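You operate a simulated robot arm through the tools that you are given. There is no shell and no other tool.

You run a simulated robot arm. Do the job below in one go: nothing can be reset, and whatever is moved stays where it is left.

TASK
Free the red and green winch latches and ease both their ropes slack.
Fine: the roof brace and the trestles under the stem hold it now.

It is judged by the outcome, as a careful person would: the job done as asked, and still so three seconds after it is handed in. It fails if anything else is knocked over, pushed out of place, dropped, spilled or broken.

THE ROBOT
A 6-joint arm with a two-finger parallel gripper, fixed in place. Base frame: the origin is at the foot of the arm, x ahead of it, y to its left, z up. Units: m, degrees, N and s.
With the tool pointing down near the work surface it reaches from about 0.34 to 0.76 m from the base axis. Its first joint turns from -66.0 to 66.0 degrees. Payload 2.45 kg.
Tool frame: the origin (TCP) lies between the finger pads and is the grasp point; the fingertips stand 0.024 m ahead of it; z points along the fingers, y is the line along which they close. Largest opening 0.068 m; finger width 0.017, thickness 0.01; the body of the gripper, 0.04 by 0.07 m, starts 0.041 m behind the TCP.
Orientation is told as [roll, pitch, yaw] about the base's x, y, z axes, in that order, counted from this pose: with the fingers straight down and closing along the base's y, the tool's x points along the base's -x, its y along +y and its z along -z.

THE INTERFACE
- The arm moves only by the tool send_rows. Its argument "targets" is a list of rows, each a list of 7 numbers: the shift along the tool's x, y, z in m, then the turn, a rotation vector about the tool's x, y, z in degrees, then the finger opening in m, from 0 to 0.068. In form: [[x, y, z, wx, wy, wz, fingers], ...]. A call has 1 to 20 rows; each row shifts and turns the commanded pose from where the row before left it, along the tool's axes as they then stand. Rows are played at 5 a second. More than 0.05 m and 8.6 degrees between two rows, or a gripper value outside its range, and nothing of the call is played. A pose out of reach is approached as far as the arm can. The call stops where the force on the tool passes 40 N (or 10 N more than at its start, if that is more) or the arm is blocked; 0.2 s more then pass. The fingers move at their own pace (about 0.108 m/s each) and stop on an object; they squeeze with about 23 N. The grip force told is the motor's: it shows also when the fingers shut on nothing. Time passes only in rows, and 0.2 s behind the last, so rows that do not move let the fingers close. It gives the time, the measured TCP pose, the force on the tool (base axes), the opening and the grip force at its end, in the units of the frame above (readings bear some noise), with the torque about the TCP (base axes, N m) and any sound that the robot's microphone picked up, and new pictures: "show" is both (left out), scene, wrist or none.
- Cameras (640 x 400 px; columns grow to the right, rows downward): "scene" is fixed at [0.1755, 0.4344, 1.4681]; the picture's right is [-0.63, -0.78, 0.00], its down [-0.50, 0.40, -0.77] and it looks along [0.60, -0.48, -0.64] (base axes); focal length 323 px, centre (320, 200). "wrist" rides on the gripper at [0.084, 0.011, -0.075] in the tool frame; the picture's right is [-0.13, 0.99, 0.00], its down [-0.60, -0.08, -0.79] and it looks along [-0.79, -0.10, 0.61] (tool axes); focal length 251 px, centre (320, 200). There is no depth. A picture from a camera that has moved, and an enlarged one, comes with that camera's place and axes in the base frame and with its lens. The place of the scene camera against the robot may be out by one fixed shift of up to 0.018 m in any direction.
- inspect(camera, box): a new picture of the part [left, top, right, bottom] of that camera's present view, enlarged. The clock stands still meanwhile.
- job_done(): hands the job in; it is judged then, once.

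Places have to be worked out from the pictures, the camera data and where the tool is seen. Open the gripper and draw the arm clear of the work before you hand the job in, unless the task says otherwise.

The tools are called after "Request:" as name(argument=value, ...) on one line, values as JSON. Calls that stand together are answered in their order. send_rows: Moves the arm, as the interface text tells. Its arguments: {"type":"object","properties":{"targets":{"type":"array","items":{"type":"array","items":{"type":"number"}}},"show":{"type":"string","enum":["both","scene","wrist","none"]}},"required":["targets"]} The other tools are called the same way: inspect (camera, box) takes an enlarged picture of a part of a camera's view; job_done () hands the job in.

At the start:

```text
time: 0.0
tcp_pos: [0.3939, 0.1915, 1.2124]
orientation: [0.0, 0.0, 0.0]
force: [0.5, -0.2, 0.8]
wrist_torque: [-0.01, 0.0, -0.01]
grip_width: 0.0681
grasp_force: 0.1
```

scene: 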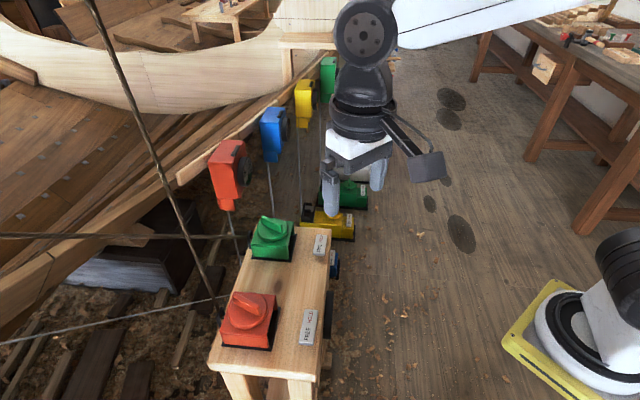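
wrist: 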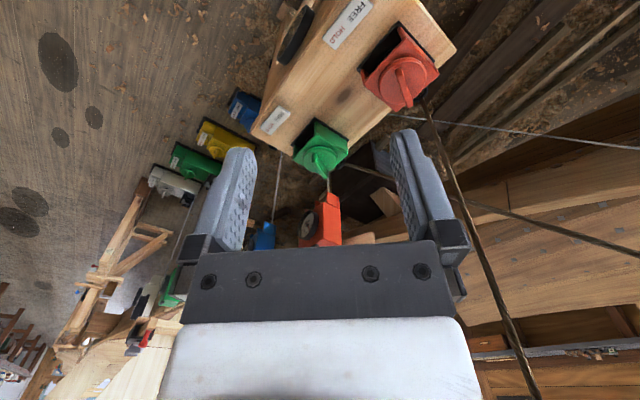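

The scene shows a bench with a red and a green rotary latch on top and labels reading HOLD/FREE, plus other coloured winches on the floor further along. I'll enlarge these areas before I move anything.

Request:
inspect(camera="scene", box=[200, 200, 360, 400])

Request:
inspect(camera="scene", box=[190, 40, 390, 240])

Request:
inspect(camera="wrist", box=[240, 0, 460, 180])

Request:
inspect(camera="wrist", box=[130, 80, 350, 300])

```text
2.00 times, centred on (280, 300) of scene
camera zoom: at [0.1755, 0.4344, 1.4681], right [-0.63, -0.78, 0.0], down [-0.5, 0.4, -0.77], along [0.6, -0.48, -0.64], focal length 646 px, centre (400, 0)
```

zoom: 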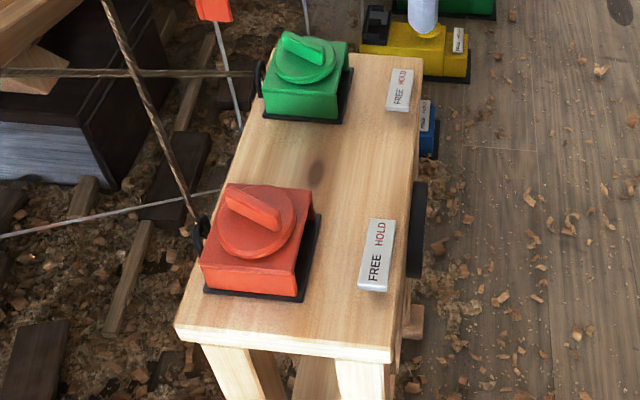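

```text
2.00 times, centred on (290, 140) of scene
camera zoom: at [0.1755, 0.4344, 1.4681], right [-0.63, -0.78, 0.0], down [-0.5, 0.4, -0.77], along [0.6, -0.48, -0.64], focal length 646 px, centre (380, 320)
```

zoom: 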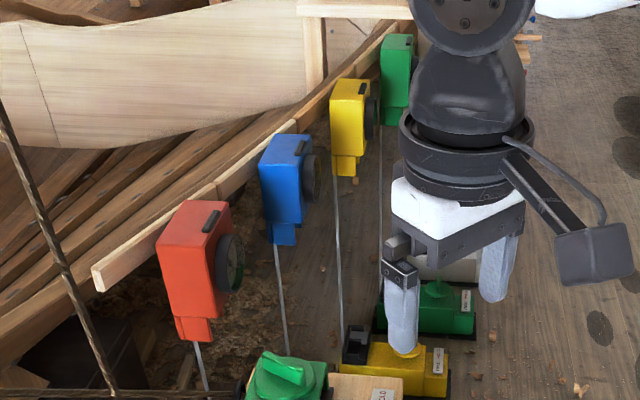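

```text
2.22 times, centred on (350, 90) of wrist
camera zoom: at [0.3104, 0.2014, 1.2871], right [0.13, 0.99, 0.0], down [0.6, -0.08, 0.79], along [0.79, -0.1, -0.61], focal length 559 px, centre (253, 444)
```

zoom: 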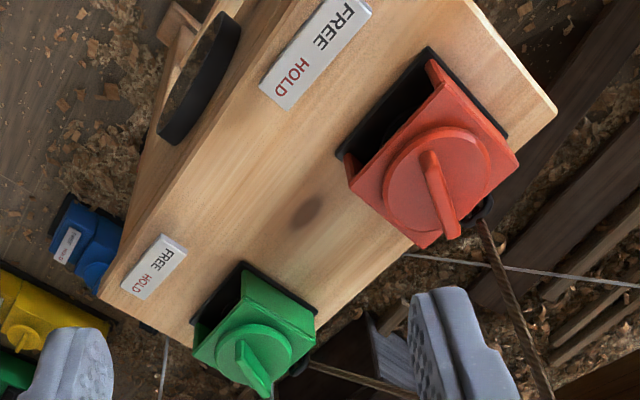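

```text
1.82 times, centred on (240, 190) of wrist
camera zoom: at [0.3104, 0.2014, 1.2871], right [0.13, 0.99, 0.0], down [0.6, -0.08, 0.79], along [0.79, -0.1, -0.61], focal length 457 px, centre (466, 218)
```

zoom: 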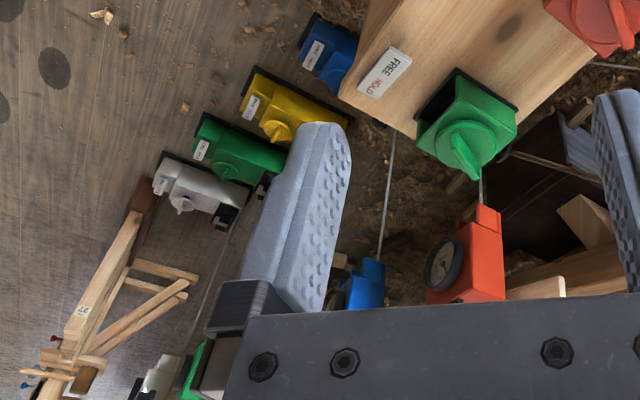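

The bench carries the red and green latches at roughly z≈0.85, and similar latches on the floor look out of reach. Next I'll enlarge the dials, ropes, labels and the trestles around the hull, to learn what position the latches are in and what carries the load.

Request:
inspect(camera="scene", box=[200, 120, 280, 170])

Request:
inspect(camera="scene", box=[210, 270, 338, 350])

Request:
inspect(camera="scene", box=[230, 200, 358, 280])

Request:
inspect(camera="scene", box=[0, 0, 320, 200])

Request:
inspect(camera="wrist", box=[270, 110, 370, 180])

Request:
inspect(camera="wrist", box=[350, 20, 450, 110])

Request:
inspect(camera="wrist", box=[280, 180, 350, 250])

Request:
inspect(camera="wrist", box=[0, 170, 240, 400])

```text
8.00 times, centred on (240, 145) of scene
camera zoom: at [0.1755, 0.4344, 1.4681], right [-0.63, -0.78, 0.0], down [-0.5, 0.4, -0.77], along [0.6, -0.48, -0.64], focal length 2584 px, centre (960, 640)
```

zoom: 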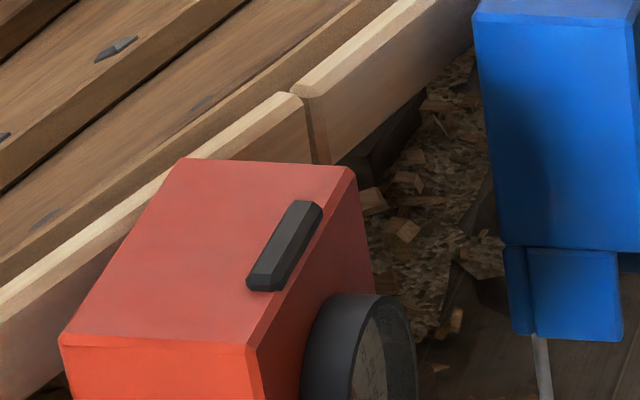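

```text
5.00 times, centred on (274, 310) of scene
camera zoom: at [0.1755, 0.4344, 1.4681], right [-0.63, -0.78, 0.0], down [-0.5, 0.4, -0.77], along [0.6, -0.48, -0.64], focal length 1615 px, centre (550, -350)
```

zoom: 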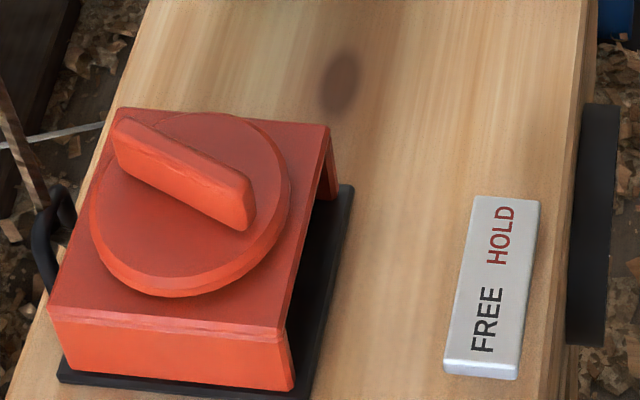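

```text
5.00 times, centred on (294, 240) of scene
camera zoom: at [0.1755, 0.4344, 1.4681], right [-0.63, -0.78, 0.0], down [-0.5, 0.4, -0.77], along [0.6, -0.48, -0.64], focal length 1615 px, centre (450, 0)
```

zoom: 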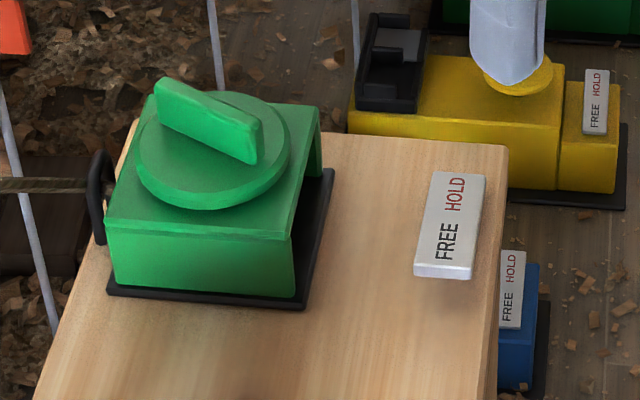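

```text
2.00 times, centred on (160, 100) of scene
camera zoom: at [0.1755, 0.4344, 1.4681], right [-0.63, -0.78, 0.0], down [-0.5, 0.4, -0.77], along [0.6, -0.48, -0.64], focal length 646 px, centre (640, 400)
```

zoom: 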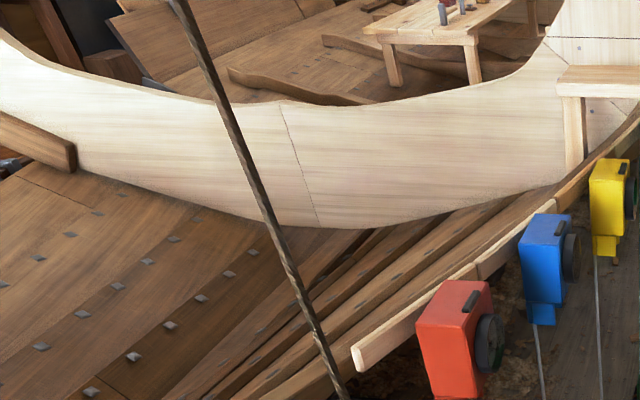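

```text
5.71 times, centred on (320, 145) of wrist
camera zoom: at [0.3104, 0.2014, 1.2871], right [0.13, 0.99, 0.0], down [0.6, -0.08, 0.79], along [0.79, -0.1, -0.61], focal length 1437 px, centre (320, 514)
```

zoom: 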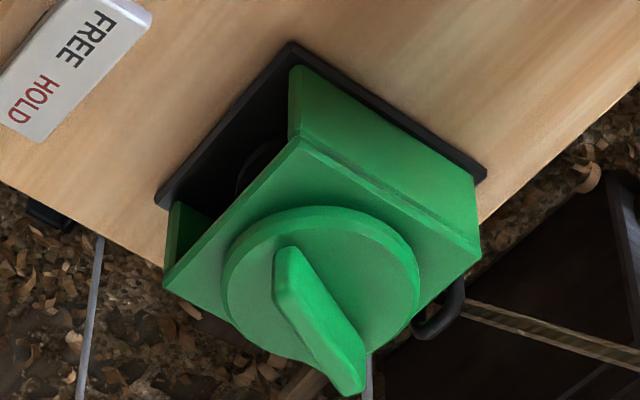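

```text
4.44 times, centred on (400, 65) of wrist
camera zoom: at [0.3104, 0.2014, 1.2871], right [0.13, 0.99, 0.0], down [0.6, -0.08, 0.79], along [0.79, -0.1, -0.61], focal length 1118 px, centre (-36, 800)
```

zoom: 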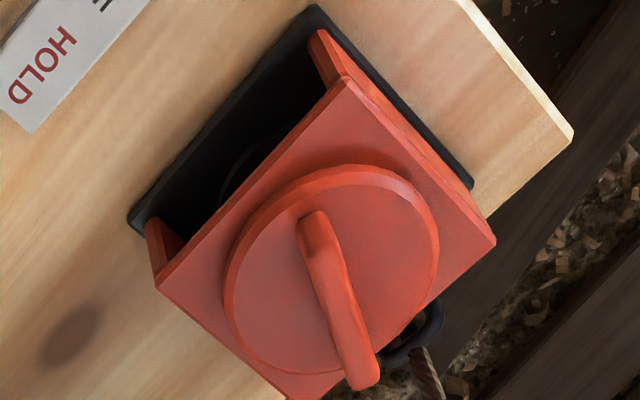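

```text
5.71 times, centred on (315, 215) of wrist
camera zoom: at [0.3104, 0.2014, 1.2871], right [0.13, 0.99, 0.0], down [0.6, -0.08, 0.79], along [0.79, -0.1, -0.61], focal length 1437 px, centre (349, 114)
```

zoom: 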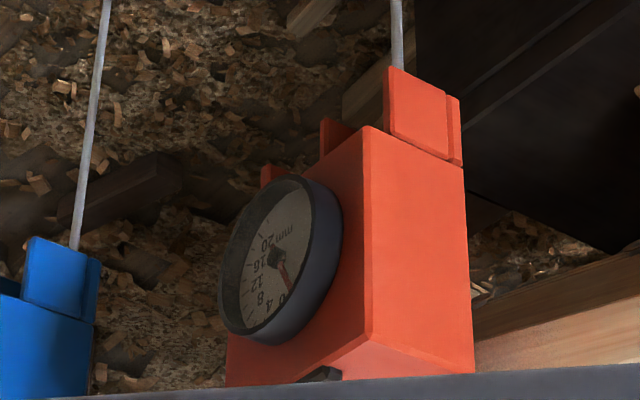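

```text
1.74 times, centred on (120, 285) of wrist
camera zoom: at [0.3104, 0.2014, 1.2871], right [0.13, 0.99, 0.0], down [0.6, -0.08, 0.79], along [0.79, -0.1, -0.61], focal length 437 px, centre (668, 52)
```

zoom: 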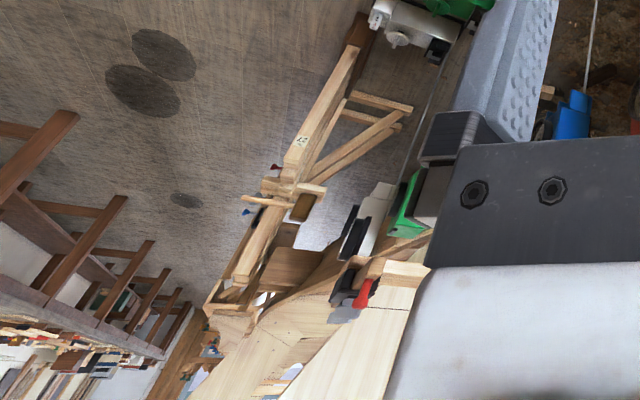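

The red box under the hull is a dial reading in millimetres (0–20), so these dials show hull movement, which I can watch while easing. I'll look closer at the trestle, the brace and the remaining dials.

Request:
inspect(camera="wrist", box=[60, 180, 200, 280])

Request:
inspect(camera="wrist", box=[60, 270, 200, 370])

Request:
inspect(camera="wrist", box=[140, 80, 280, 200])

Request:
inspect(camera="scene", box=[260, 0, 350, 60])

Request:
inspect(camera="wrist", box=[420, 80, 640, 400])

```text
4.00 times, centred on (130, 230) of wrist
camera zoom: at [0.3104, 0.2014, 1.2871], right [0.13, 0.99, 0.0], down [0.6, -0.08, 0.79], along [0.79, -0.1, -0.61], focal length 1006 px, centre (1080, 80)
```

zoom: 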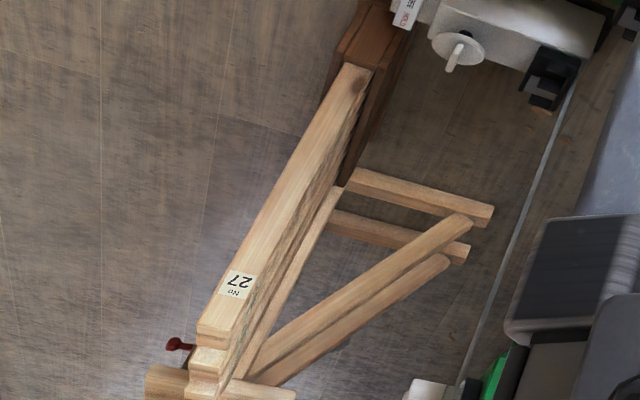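

```text
4.00 times, centred on (130, 320) of wrist
camera zoom: at [0.3104, 0.2014, 1.2871], right [0.13, 0.99, 0.0], down [0.6, -0.08, 0.79], along [0.79, -0.1, -0.61], focal length 1006 px, centre (1080, -280)
```

zoom: 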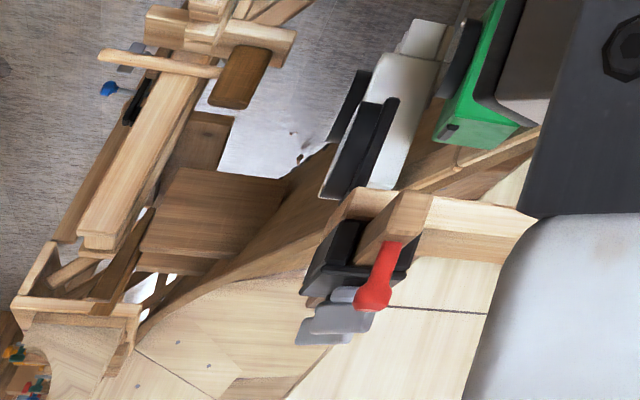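

```text
3.33 times, centred on (210, 140) of wrist
camera zoom: at [0.3104, 0.2014, 1.2871], right [0.13, 0.99, 0.0], down [0.6, -0.08, 0.79], along [0.79, -0.1, -0.61], focal length 838 px, centre (687, 400)
```

zoom: 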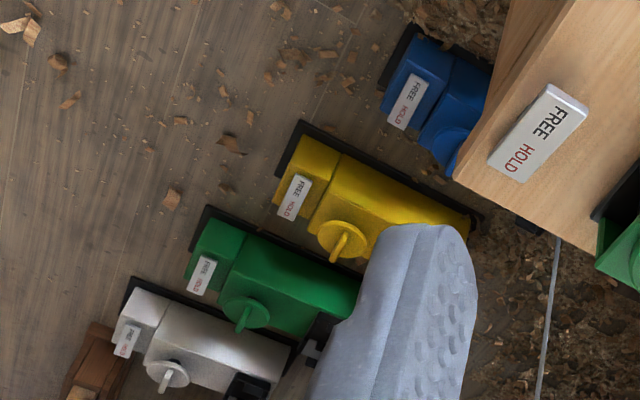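

```text
6.67 times, centred on (305, 30) of scene
camera zoom: at [0.1755, 0.4344, 1.4681], right [-0.63, -0.78, 0.0], down [-0.5, 0.4, -0.77], along [0.6, -0.48, -0.64], focal length 2154 px, centre (420, 1333)
```

zoom: 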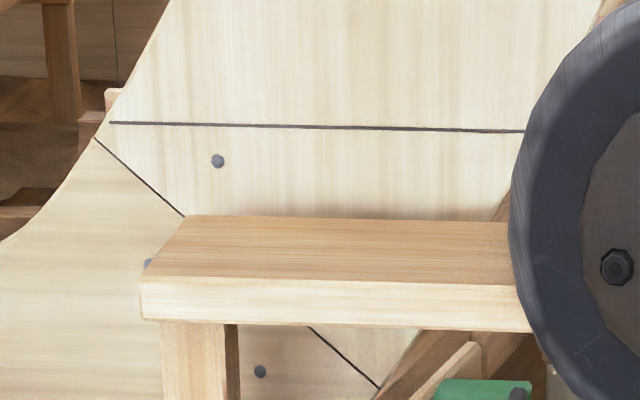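

```text
1.25 times, centred on (530, 240) of wrist
camera zoom: at [0.3104, 0.2014, 1.2871], right [0.13, 0.99, 0.0], down [0.6, -0.08, 0.79], along [0.79, -0.1, -0.61], focal length 314 px, centre (58, 150)
```

zoom: 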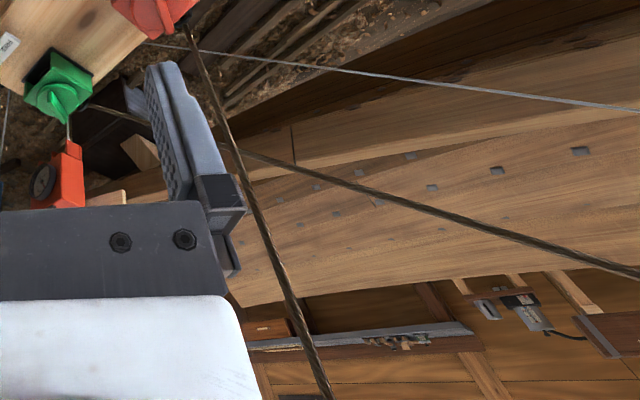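

The handles on the bench latches and the floor latches all point the same way. From the operator's side the far end points right, toward HOLD. I'll move back and turn the wrist camera toward the bench to look at it from the operator's side.

Request:
send_rows(targets=[[0.0107, -0.01, 0.03, 0, 0, 0, 0.068], [0.0107, -0.01, 0.03, 0, 0, 0, 0.068], [0.0107, -0.01, 0.03, 0, 0, 0, 0.068], [0.0107, -0.01, 0.03, 0, 0, 0, 0.068], [0.0107, -0.01, 0.03, 0, 0, 0, 0.068], [0.0107, -0.01, 0.03, 0, 0, 0, 0.068], [0, 0, 0, 0, 0, -7.5, 0.068], [0, 0, 0, 0, 0, -7.5, 0.068], [0, 0, 0, 0, 0, -7.5, 0.068], [0, 0, 0, 0, 0, -7.5, 0.068], [0, 0, 0, 0, 0, -7.5, 0.068], [0, 0, 0, 0, 0, -7.5, 0.068]])

```text
time: 2.6
tcp_pos: [0.3325, 0.1314, 1.0315]
orientation: [0.0, 0.0, 45.2]
force: [0.1, 0.0, -0.6]
wrist_torque: [0.03, 0.01, 0.04]
grip_width: 0.0681
grasp_force: 0.1
camera wrist: at [0.2636, 0.078, 1.1063], right [-0.61, 0.79, 0.0], down [0.48, 0.37, 0.79], along [0.63, 0.49, -0.61], focal length 251 px, centre (320, 200)
```

scene: 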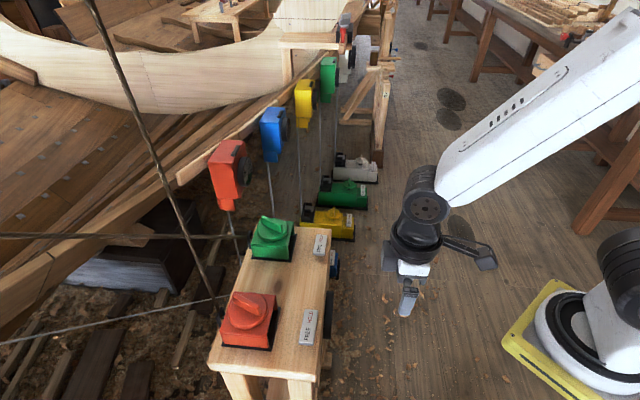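
wrist: 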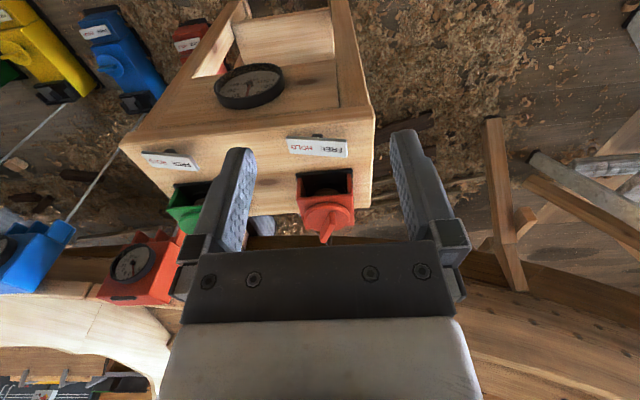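

From this side I can see a round dial on the front of the bench, and a red unit on the floor behind it. I'll zoom in on the dials and labels.

Request:
inspect(camera="wrist", box=[200, 50, 300, 120])

Request:
inspect(camera="wrist", box=[270, 120, 370, 250])

Request:
inspect(camera="wrist", box=[90, 220, 190, 310])

Request:
inspect(camera="wrist", box=[0, 0, 240, 130])

Request:
inspect(camera="wrist", box=[120, 140, 260, 240])

Request:
inspect(camera="scene", box=[300, 0, 420, 200])

Request:
inspect(camera="wrist", box=[430, 80, 640, 300])

```text
5.71 times, centred on (250, 85) of wrist
camera zoom: at [0.2636, 0.078, 1.1063], right [-0.61, 0.79, 0.0], down [0.48, 0.37, 0.79], along [0.63, 0.49, -0.61], focal length 1437 px, centre (720, 857)
```

zoom: 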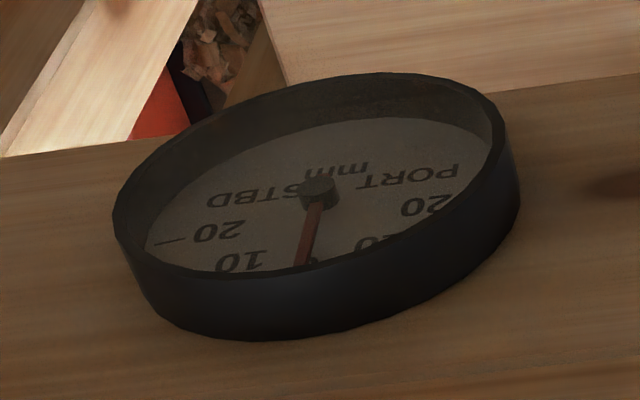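

```text
3.08 times, centred on (320, 185) of wrist
camera zoom: at [0.2636, 0.078, 1.1063], right [-0.61, 0.79, 0.0], down [0.48, 0.37, 0.79], along [0.63, 0.49, -0.61], focal length 774 px, centre (320, 246)
```

zoom: 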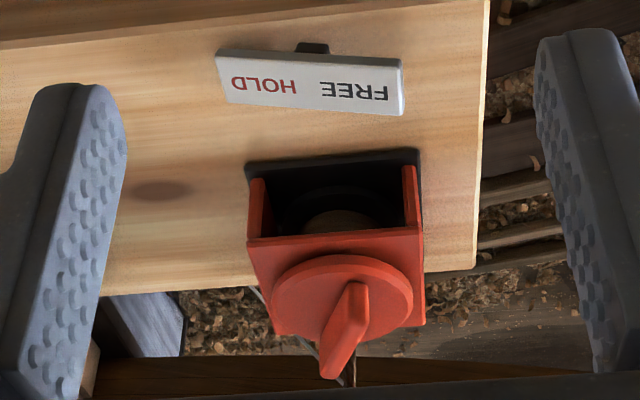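

```text
4.44 times, centred on (140, 265) of wrist
camera zoom: at [0.2636, 0.078, 1.1063], right [-0.61, 0.79, 0.0], down [0.48, 0.37, 0.79], along [0.63, 0.49, -0.61], focal length 1118 px, centre (1120, -89)
```

zoom: 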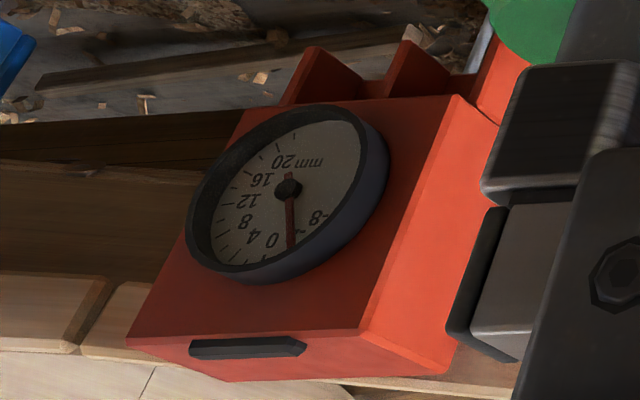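

```text
2.67 times, centred on (120, 65) of wrist
camera zoom: at [0.2636, 0.078, 1.1063], right [-0.61, 0.79, 0.0], down [0.48, 0.37, 0.79], along [0.63, 0.49, -0.61], focal length 670 px, centre (853, 560)
```

zoom: 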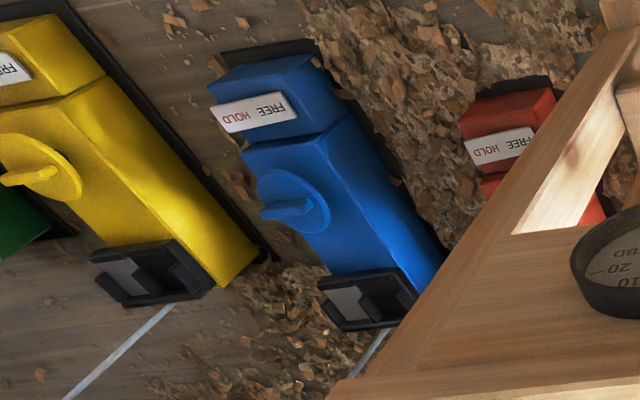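

```text
4.00 times, centred on (190, 190) of wrist
camera zoom: at [0.2636, 0.078, 1.1063], right [-0.61, 0.79, 0.0], down [0.48, 0.37, 0.79], along [0.63, 0.49, -0.61], focal length 1006 px, centre (840, 240)
```

zoom: 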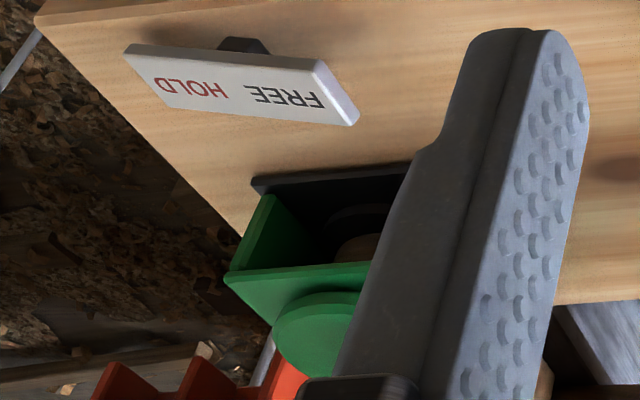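

```text
2.00 times, centred on (360, 100) of scene
camera zoom: at [0.1755, 0.4344, 1.4681], right [-0.63, -0.78, 0.0], down [-0.5, 0.4, -0.77], along [0.6, -0.48, -0.64], focal length 646 px, centre (240, 400)
```

zoom: 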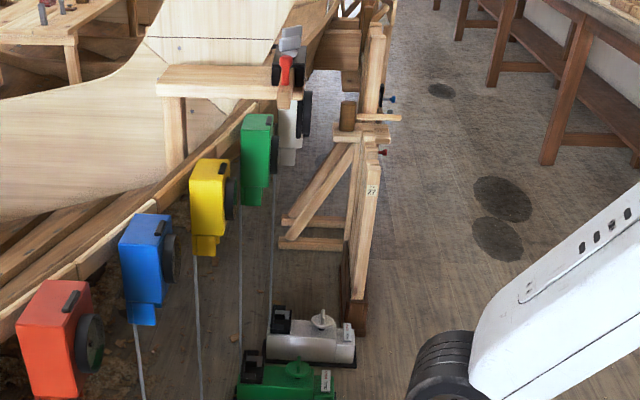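

```text
1.82 times, centred on (535, 190) of wrist
camera zoom: at [0.2636, 0.078, 1.1063], right [-0.61, 0.79, 0.0], down [0.48, 0.37, 0.79], along [0.63, 0.49, -0.61], focal length 457 px, centre (-71, 218)
```

zoom: 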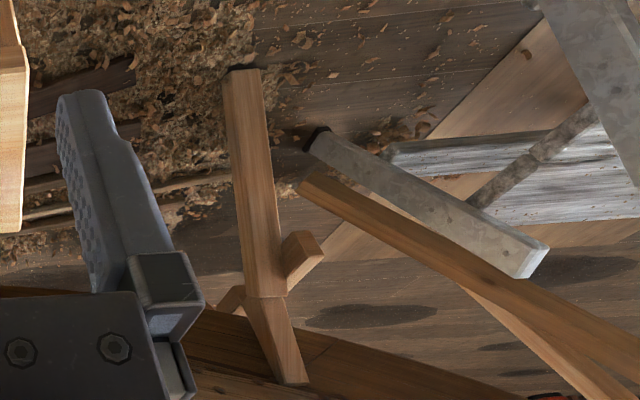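

The bench dial reads "PORT – STBD mm" with its needle at 0, and the red hull gauge also reads about 0. Before touching a latch I'll tilt the camera up to find the ropes' far ends, the roof brace and the trestles.

Request:
send_rows(targets=[[0, 0, -0.03, 0, -8, 0, 0.068], [0, 0, -0.03, 0, -8, 0, 0.068], [0, 0, -0.03, 0, -8, 0, 0.068], [0, 0, -0.03, 0, -8, 0, 0.068], [0, 0, 0, 0, -8, 0, 0.068], [0, 0, 0, 0, -8, 0, 0.068]])

```text
time: 4.0
tcp_pos: [0.4111, 0.1489, 1.1581]
orientation: [-0.2, -47.9, 45.0]
force: [-0.6, -0.4, 0.2]
wrist_torque: [-0.01, -0.02, 0.03]
grip_width: 0.0681
grasp_force: 0.0
out of reach, approached as far as the arm can: row 2, 3, 4, 5, 6
camera wrist: at [0.3234, 0.0765, 1.1464], right [-0.64, 0.76, 0.1], down [-0.07, -0.19, 0.98], along [0.76, 0.62, 0.18], focal length 251 px, centre (320, 200)
```

scene: 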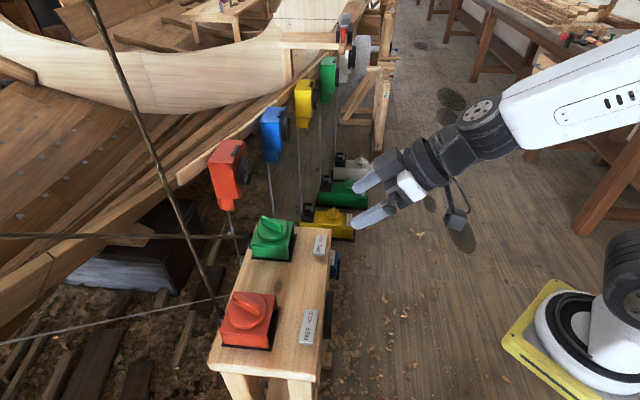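
wrist: 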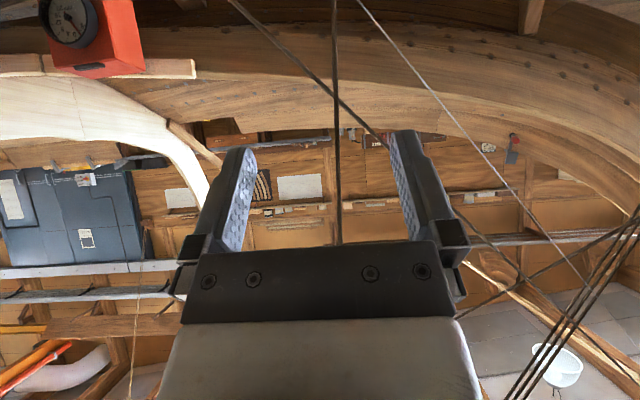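

I'll enlarge parts of this view. The picture is upside down, and it shows the hull side, several ropes and the roof structure.

Request:
inspect(camera="wrist", box=[200, 0, 440, 150])

Request:
inspect(camera="wrist", box=[440, 200, 640, 400])

Request:
inspect(camera="wrist", box=[0, 0, 200, 200])

Request:
inspect(camera="wrist", box=[0, 230, 200, 400])

```text
2.67 times, centred on (320, 75) of wrist
camera zoom: at [0.3234, 0.0765, 1.1464], right [-0.64, 0.76, 0.1], down [-0.07, -0.19, 0.98], along [0.76, 0.62, 0.18], focal length 670 px, centre (320, 533)
```

zoom: 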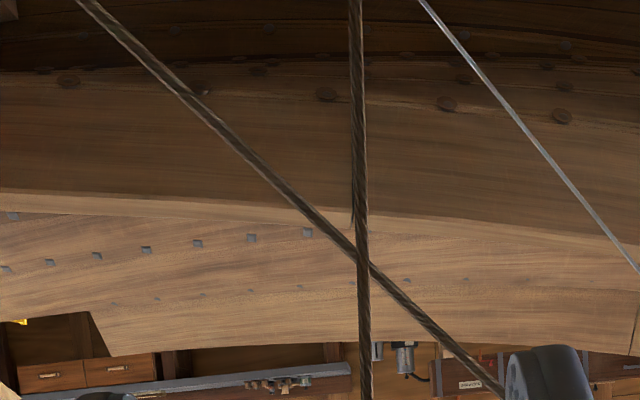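

```text
2.00 times, centred on (540, 300) of wrist
camera zoom: at [0.3234, 0.0765, 1.1464], right [-0.64, 0.76, 0.1], down [-0.07, -0.19, 0.98], along [0.76, 0.62, 0.18], focal length 503 px, centre (-120, 0)
```

zoom: 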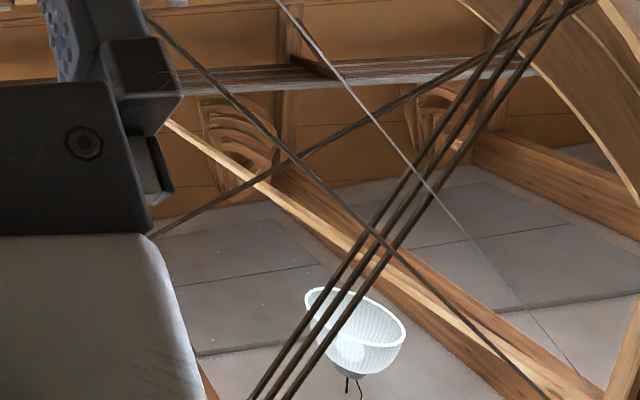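

```text
2.00 times, centred on (100, 100) of wrist
camera zoom: at [0.3234, 0.0765, 1.1464], right [-0.64, 0.76, 0.1], down [-0.07, -0.19, 0.98], along [0.76, 0.62, 0.18], focal length 503 px, centre (760, 400)
```

zoom: 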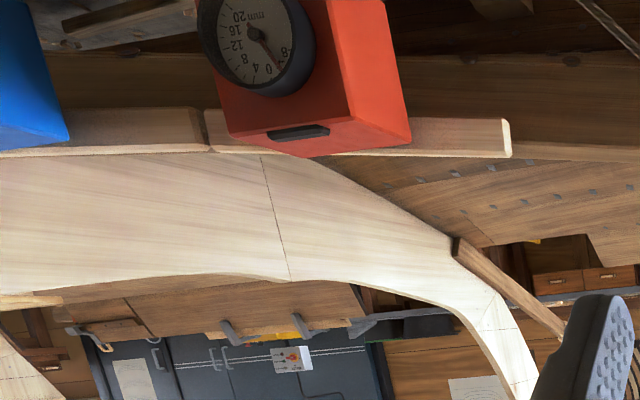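

```text
2.35 times, centred on (100, 315) of wrist
camera zoom: at [0.3234, 0.0765, 1.1464], right [-0.64, 0.76, 0.1], down [-0.07, -0.19, 0.98], along [0.76, 0.62, 0.18], focal length 592 px, centre (838, -71)
```

zoom: 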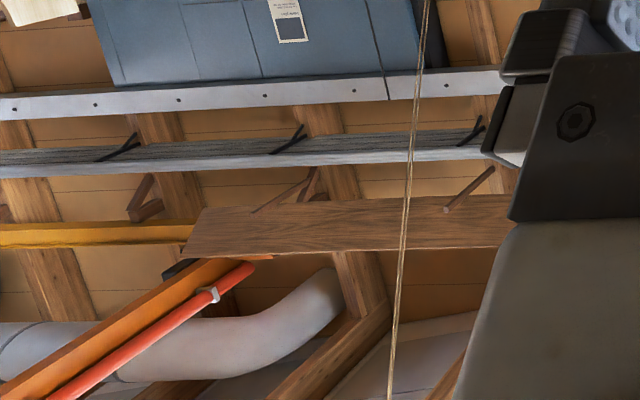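

Most of what I can see here is rope, hull and room wall. I'll move into comfortable reach and swing the camera toward +x, where the stem, trestle 27 and any roof brace should be.

Request:
send_rows(targets=[[-0.0268, 0, 0.0297, 0, 0, 0, 0.068], [-0.0268, 0, 0.0297, 0, 0, 0, 0.068], [0, 0, 0, 5.94, 0, 5.35, 0.068], [0, 0, 0, 5.94, 0, 5.35, 0.068], [0, 0, 0, 5.94, 0, 5.35, 0.068], [0, 0, 0, 5.94, 0, 5.35, 0.068], [0, 0, 0, 5.94, 0, 5.35, 0.068], [0, 0, 0, 5.94, 0, 5.35, 0.068]])

```text
time: 5.8
tcp_pos: [0.47, 0.2083, 1.1593]
orientation: [0.8, -48.9, -0.3]
force: [-0.3, -0.5, 0.1]
wrist_torque: [0.02, -0.02, 0.03]
grip_width: 0.068
grasp_force: 0.0
out of reach, approached as far as the arm can: row 4
camera wrist: at [0.3575, 0.2178, 1.1464], right [0.08, 0.99, 0.11], down [-0.2, -0.09, 0.98], along [0.98, -0.1, 0.19], focal length 251 px, centre (320, 200)
```

scene: 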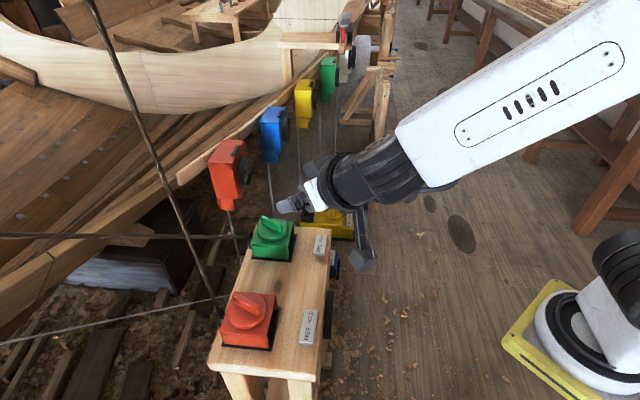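
wrist: 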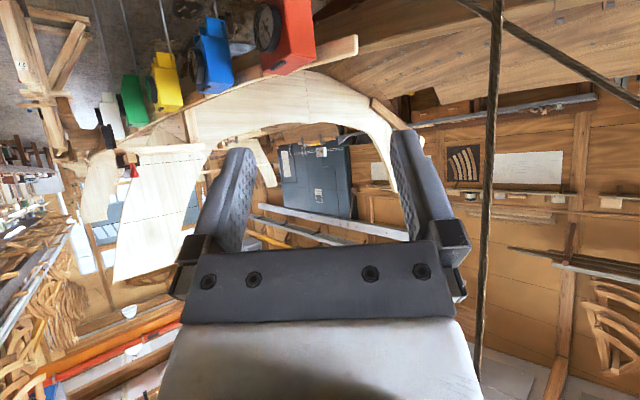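

The near-vertical rope at column ~490 fits (0.62, 0.36), so it runs up from the red winch toward the roof. I'll zoom in on the stem area at the left and on the dials.

Request:
inspect(camera="wrist", box=[0, 0, 160, 160])

Request:
inspect(camera="wrist", box=[0, 100, 240, 260])

Request:
inspect(camera="wrist", box=[0, 240, 200, 400])

Request:
inspect(camera="wrist", box=[430, 0, 640, 400])

Request:
inspect(camera="wrist", box=[80, 0, 330, 150])

```text
2.50 times, centred on (80, 80) of wrist
camera zoom: at [0.3575, 0.2178, 1.1464], right [0.08, 0.99, 0.11], down [-0.2, -0.09, 0.98], along [0.98, -0.1, 0.19], focal length 629 px, centre (920, 500)
```

zoom: 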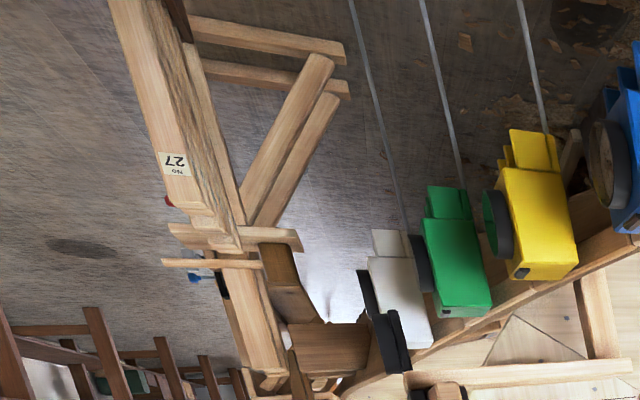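

```text
2.50 times, centred on (120, 180) of wrist
camera zoom: at [0.3575, 0.2178, 1.1464], right [0.08, 0.99, 0.11], down [-0.2, -0.09, 0.98], along [0.98, -0.1, 0.19], focal length 629 px, centre (820, 250)
```

zoom: 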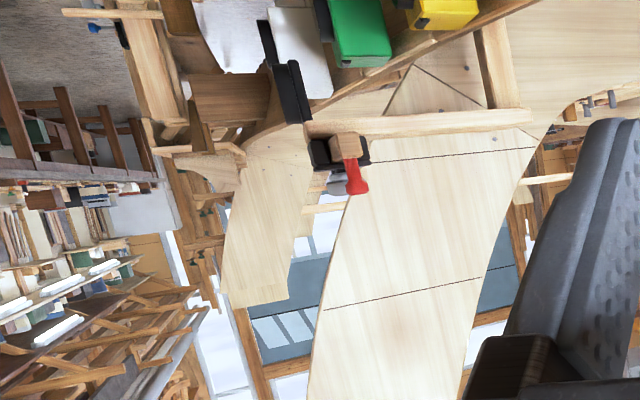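

```text
2.50 times, centred on (100, 320) of wrist
camera zoom: at [0.3575, 0.2178, 1.1464], right [0.08, 0.99, 0.11], down [-0.2, -0.09, 0.98], along [0.98, -0.1, 0.19], focal length 629 px, centre (870, -100)
```

zoom: 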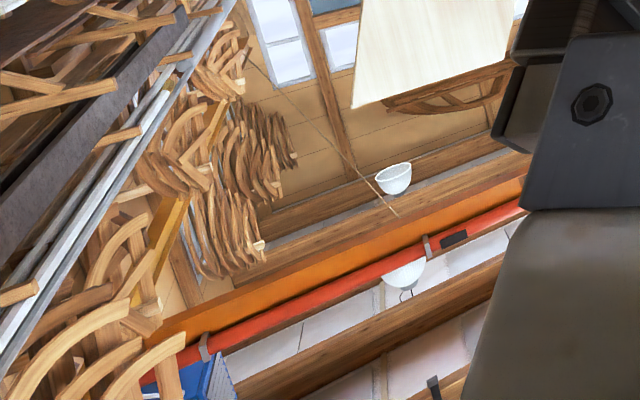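

```text
1.00 times, centred on (535, 200) of wrist (not enlarged: the box is as wide or as high as the picture)
camera zoom: at [0.3575, 0.2178, 1.1464], right [0.08, 0.99, 0.11], down [-0.2, -0.09, 0.98], along [0.98, -0.1, 0.19], focal length 251 px, centre (105, 200)
```

zoom: 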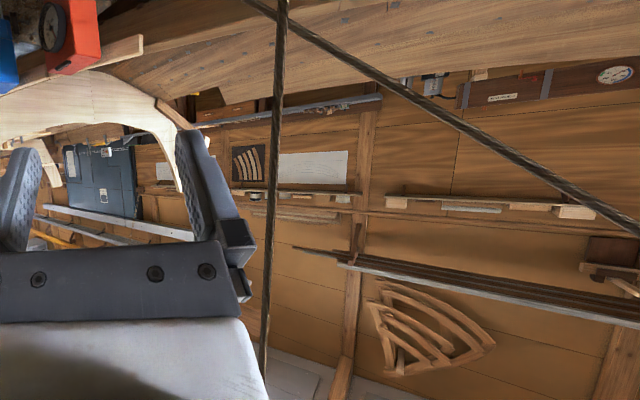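

```text
2.56 times, centred on (205, 75) of wrist
camera zoom: at [0.3575, 0.2178, 1.1464], right [0.08, 0.99, 0.11], down [-0.2, -0.09, 0.98], along [0.98, -0.1, 0.19], focal length 644 px, centre (614, 520)
```

zoom: 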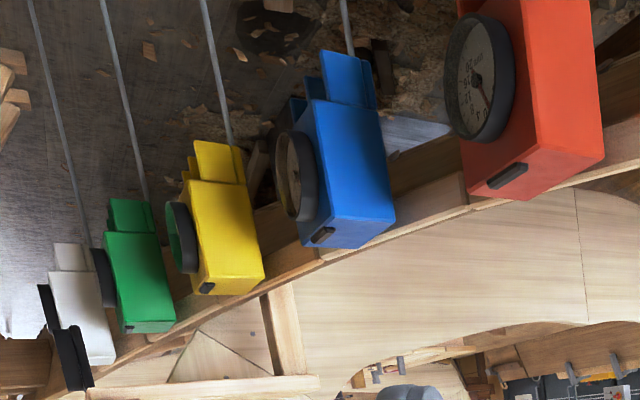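

All gauges I can see read about 0. I'll level the tool, line its yaw up with the red handle (about 16° from base x), and hover above the red latch, which I place at about (0.544, 0.313, 0.868), to measure it with the wrist camera.

Request:
send_rows(targets=[[0, 0, 0, 0, 8.15, 0, 0.068], [0, 0, 0, 0, 8.15, 0, 0.068], [0, 0, 0, 0, 8.15, 0, 0.068], [0, 0, 0, 0, 8.15, 0, 0.068], [0, 0, 0, 0, 8.15, 0, 0.068], [0, 0, 0, 0, 8.15, 0, 0.068], [0, 0, 0, 0, 0, -8, 0.068], [0, 0, 0, 0, 0, -8, 0.068], [-0.02, 0.0161, 0.022, 0, 0, 0, 0.068], [-0.02, 0.0161, 0.022, 0, 0, 0, 0.068], [-0.02, 0.0161, 0.022, 0, 0, 0, 0.068], [-0.02, 0.0161, 0.022, 0, 0, 0, 0.068], [-0.02, 0.0161, 0.022, 0, 0, 0, 0.068]])

```text
time: 8.6
tcp_pos: [0.556, 0.3224, 1.0429]
orientation: [-7.4, -13.8, 16.6]
force: [1.0, 0.2, -0.4]
wrist_torque: [0.0, 0.01, -0.01]
grip_width: 0.0679
grasp_force: 0.1
out of reach, approached as far as the arm can: row 4, 5, 6
camera wrist: at [0.4541, 0.3117, 1.0939], right [-0.13, 0.99, -0.09], down [0.37, 0.14, 0.92], along [0.92, 0.09, -0.39], focal length 251 px, centre (320, 200)
```

scene: 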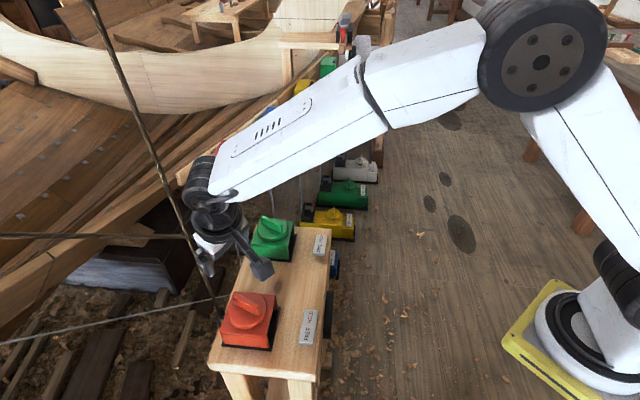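
wrist: 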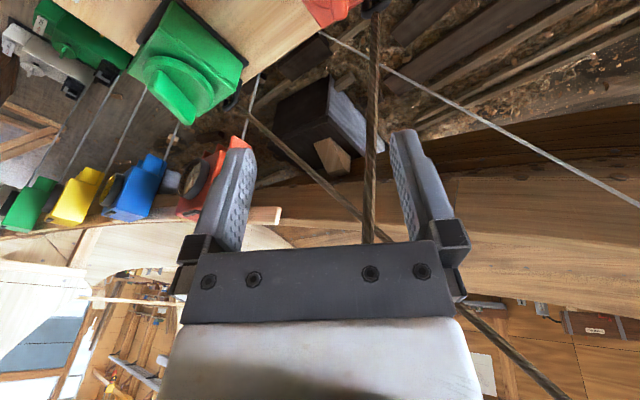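

The reach limit left the tool tilted by about 14°, and it now sits only about 7 cm from the vertical rope. I'll back off first, then level it.

Request:
send_rows(targets=[[0.035, 0, -0.008, 0, 0, 0, 0.068], [0.03, 0, -0.007, 0, 0, 0, 0.068], [0, 0, 0, -3.7, 6.9, -0.45, 0.068], [0, 0, 0, -3.7, 6.9, -0.45, 0.068]])

```text
time: 9.6
tcp_pos: [0.4839, 0.301, 1.0372]
orientation: [-6.5, -11.1, 16.6]
force: [-0.2, 0.2, -0.3]
wrist_torque: [0.02, 0.01, 0.02]
grip_width: 0.0679
grasp_force: 0.0
out of reach, approached as far as the arm can: row 3, 4
camera wrist: at [0.3855, 0.2916, 1.0934], right [-0.14, 0.99, -0.09], down [0.42, 0.14, 0.9], along [0.9, 0.09, -0.43], focal length 251 px, centre (320, 200)
```

scene: 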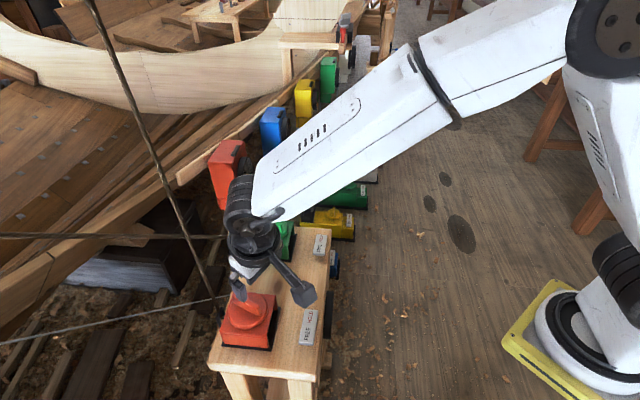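
wrist: 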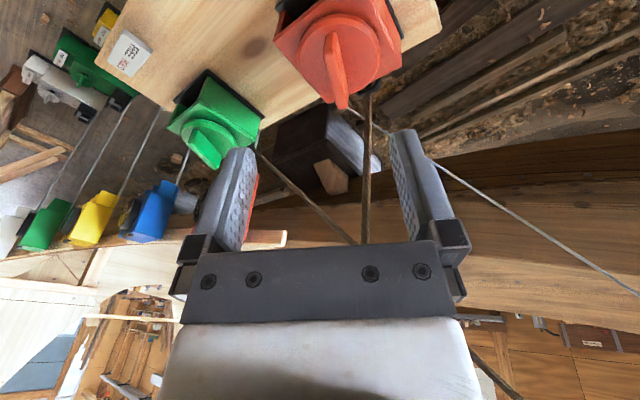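

The tool still won't level, which suggests a wrist joint flipped near its straight pose during my look-around and is now against a limit. I'll look at the wrist before unwinding it.

Request:
inspect(camera="scene", box=[190, 130, 350, 320])

```text
2.11 times, centred on (270, 225) of scene
camera zoom: at [0.1754, 0.4344, 1.4681], right [-0.63, -0.78, 0.0], down [-0.5, 0.4, -0.77], along [0.6, -0.48, -0.64], focal length 680 px, centre (425, 147)
```

zoom: 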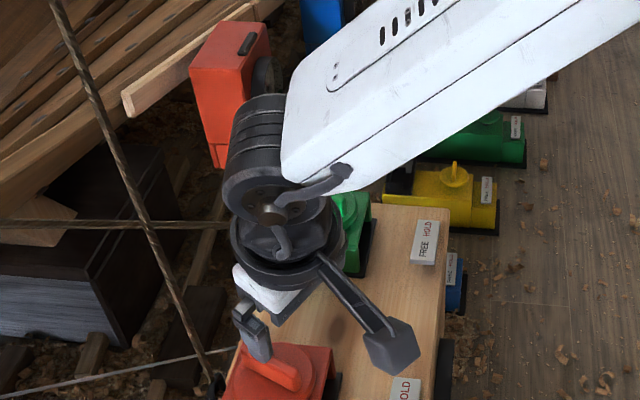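

The wrist joint has flipped to its limited side, so I'll retrace my path. I'll back off to the earlier position, tilt forward again and swing back to the left, then bring the tool down level.

Request:
send_rows(targets=[[0.004, -0.0248, -0.0293, 0, 0, 0, 0.068], [0.004, -0.0248, -0.0293, 0, 0, 0, 0.068], [0.004, -0.0248, -0.0293, 0, 0, 0, 0.068], [0.004, -0.0248, -0.0293, 0, 0, 0, 0.068], [0, 0, 0, 1.6, 0.92, 8.1, 0.068], [0, 0, 0, 1.6, 0.92, 8.1, 0.068], [0, 0, 0, -1.3, -7.6, 0, 0.068], [0, 0, 0, -1.3, -7.6, 0, 0.068], [0, 0, 0, -1.3, -7.6, 0, 0.068], [0, 0, 0, -1.3, -7.6, 0, 0.068], [0, 0, 0, -1.3, -7.6, 0, 0.068]])

```text
time: 12.0
tcp_pos: [0.4554, 0.2159, 1.1289]
orientation: [-1.2, -48.9, 2.9]
force: [0.5, 0.3, 0.3]
wrist_torque: [0.0, 0.0, 0.0]
grip_width: 0.0678
grasp_force: 0.1
out of reach, approached as far as the arm can: row 2, 3, 4, 5, 6
camera wrist: at [0.3428, 0.2213, 1.1148], right [0.05, 1.0, 0.08], down [-0.2, -0.07, 0.98], along [0.98, -0.07, 0.2], focal length 251 px, centre (320, 200)
```

scene: 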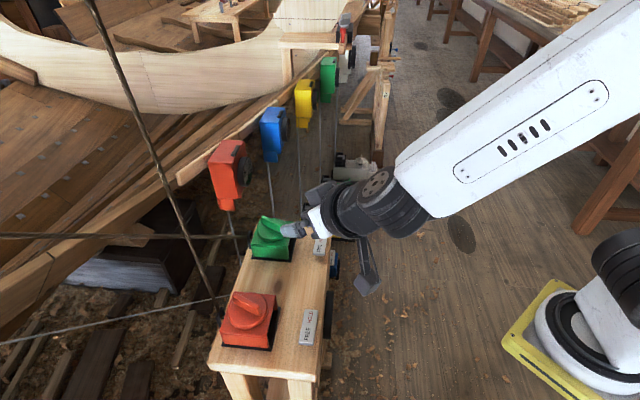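
wrist: 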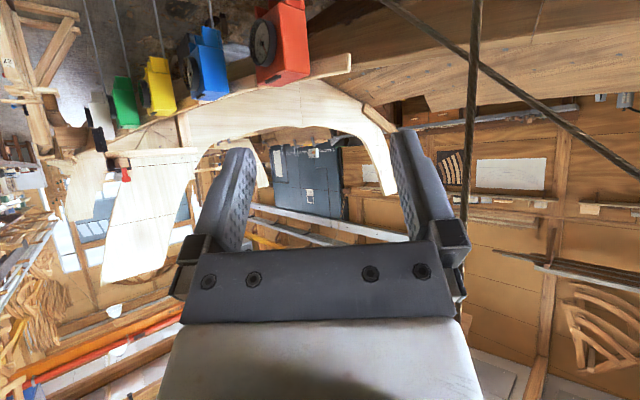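

Now I swing the tool back to the left, past the forearm's direction, to undo the flip.

Request:
send_rows(targets=[[0, 0, 0, -6.03, 0, -5.26, 0.068], [0, 0, 0, -6.03, 0, -5.26, 0.068], [0, 0, 0, -6.03, 0, -5.26, 0.068], [0, 0, 0, -6.03, 0, -5.26, 0.068], [0, 0, 0, -6.03, 0, -5.26, 0.068], [0, 0, 0, -6.03, 0, -5.26, 0.068]], show="scene")

```text
time: 13.4
tcp_pos: [0.4622, 0.2156, 1.1362]
orientation: [2.0, -51.2, 32.2]
force: [-0.3, 0.5, 0.5]
wrist_torque: [-0.05, -0.07, 0.04]
grip_width: 0.0678
grasp_force: 0.1
out of reach, approached as far as the arm can: row 4, 5, 6
```

scene: 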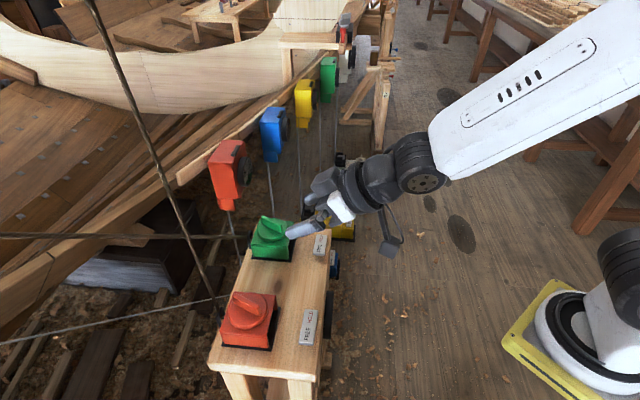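

The wrist disc faces the same way it did originally. I'll try leveling now.

Request:
send_rows(targets=[[0, 0, 0, 0, 8, 0, 0.068], [0, 0, 0, 0, 8, 0, 0.068], [0, 0, 0, 0, 8, 0, 0.068], [0, 0, 0, 0, 8, 0, 0.068], [0, 0, 0, 0, 8, 0, 0.068], [0, 0, 0, 0, 8, 0, 0.068]], show="scene")

```text
time: 14.8
tcp_pos: [0.4575, 0.2173, 1.1257]
orientation: [4.3, -22.9, 39.2]
force: [0.0, 0.8, -0.5]
wrist_torque: [-0.01, -0.02, 0.01]
grip_width: 0.068
grasp_force: 0.0
out of reach, approached as far as the arm can: row 1, 2, 3, 4, 6
```

scene: 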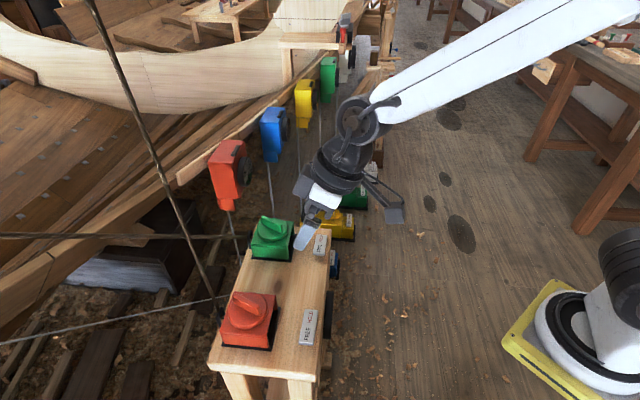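

Progress is partial (pitch −23°). I'll check the wrist state up close before moving further.

Request:
inspect(camera="scene", box=[270, 60, 450, 260])

```text
2.00 times, centred on (360, 160) of scene
camera zoom: at [0.1754, 0.4344, 1.4681], right [-0.63, -0.78, 0.0], down [-0.5, 0.4, -0.77], along [0.6, -0.48, -0.64], focal length 646 px, centre (240, 280)
```

zoom: 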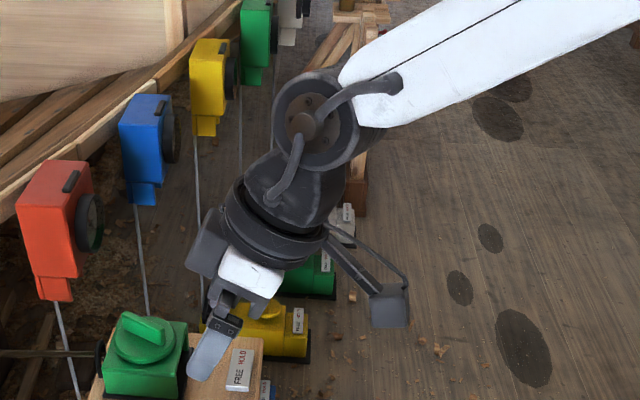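

The cable side of the wrist joint now faces the camera, so it is still flipped. I'll move to open space near azimuth 8°, well away from the ropes, and re-flip it there by pointing the tool up past the forearm line.

Request:
send_rows(targets=[[0.0153, -0.034, -0.0075, 0, 0, 0, 0.04], [0.0153, -0.034, -0.0075, 0, 0, 0, 0.02], [0.0153, -0.034, -0.0075, 0, 0, 0, 0.0], [0.0153, -0.034, -0.0075, 0, 0, 0, 0.0], [0, 0, 0, 3.03, -0.54, 7.17, 0.0], [0, 0, 0, 3.03, -0.54, 7.17, 0.0], [0, 0, 0, 3.03, -0.54, 7.17, 0.0], [0, 0, 0, 3.03, -0.54, 7.17, 0.0]], show="scene")

```text
time: 16.6
tcp_pos: [0.4926, 0.0494, 1.1084]
orientation: [4.1, -23.3, 11.8]
force: [0.2, 0.0, -0.5]
wrist_torque: [-0.01, -0.01, -0.03]
grip_width: 0.0003
grasp_force: 23.1
out of reach, approached as far as the arm can: row 7, 8
```

scene: 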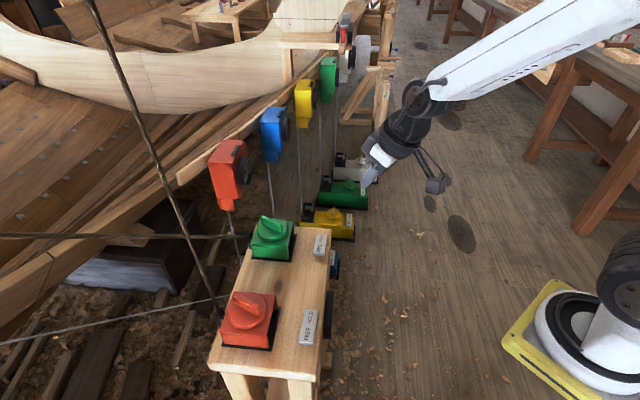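

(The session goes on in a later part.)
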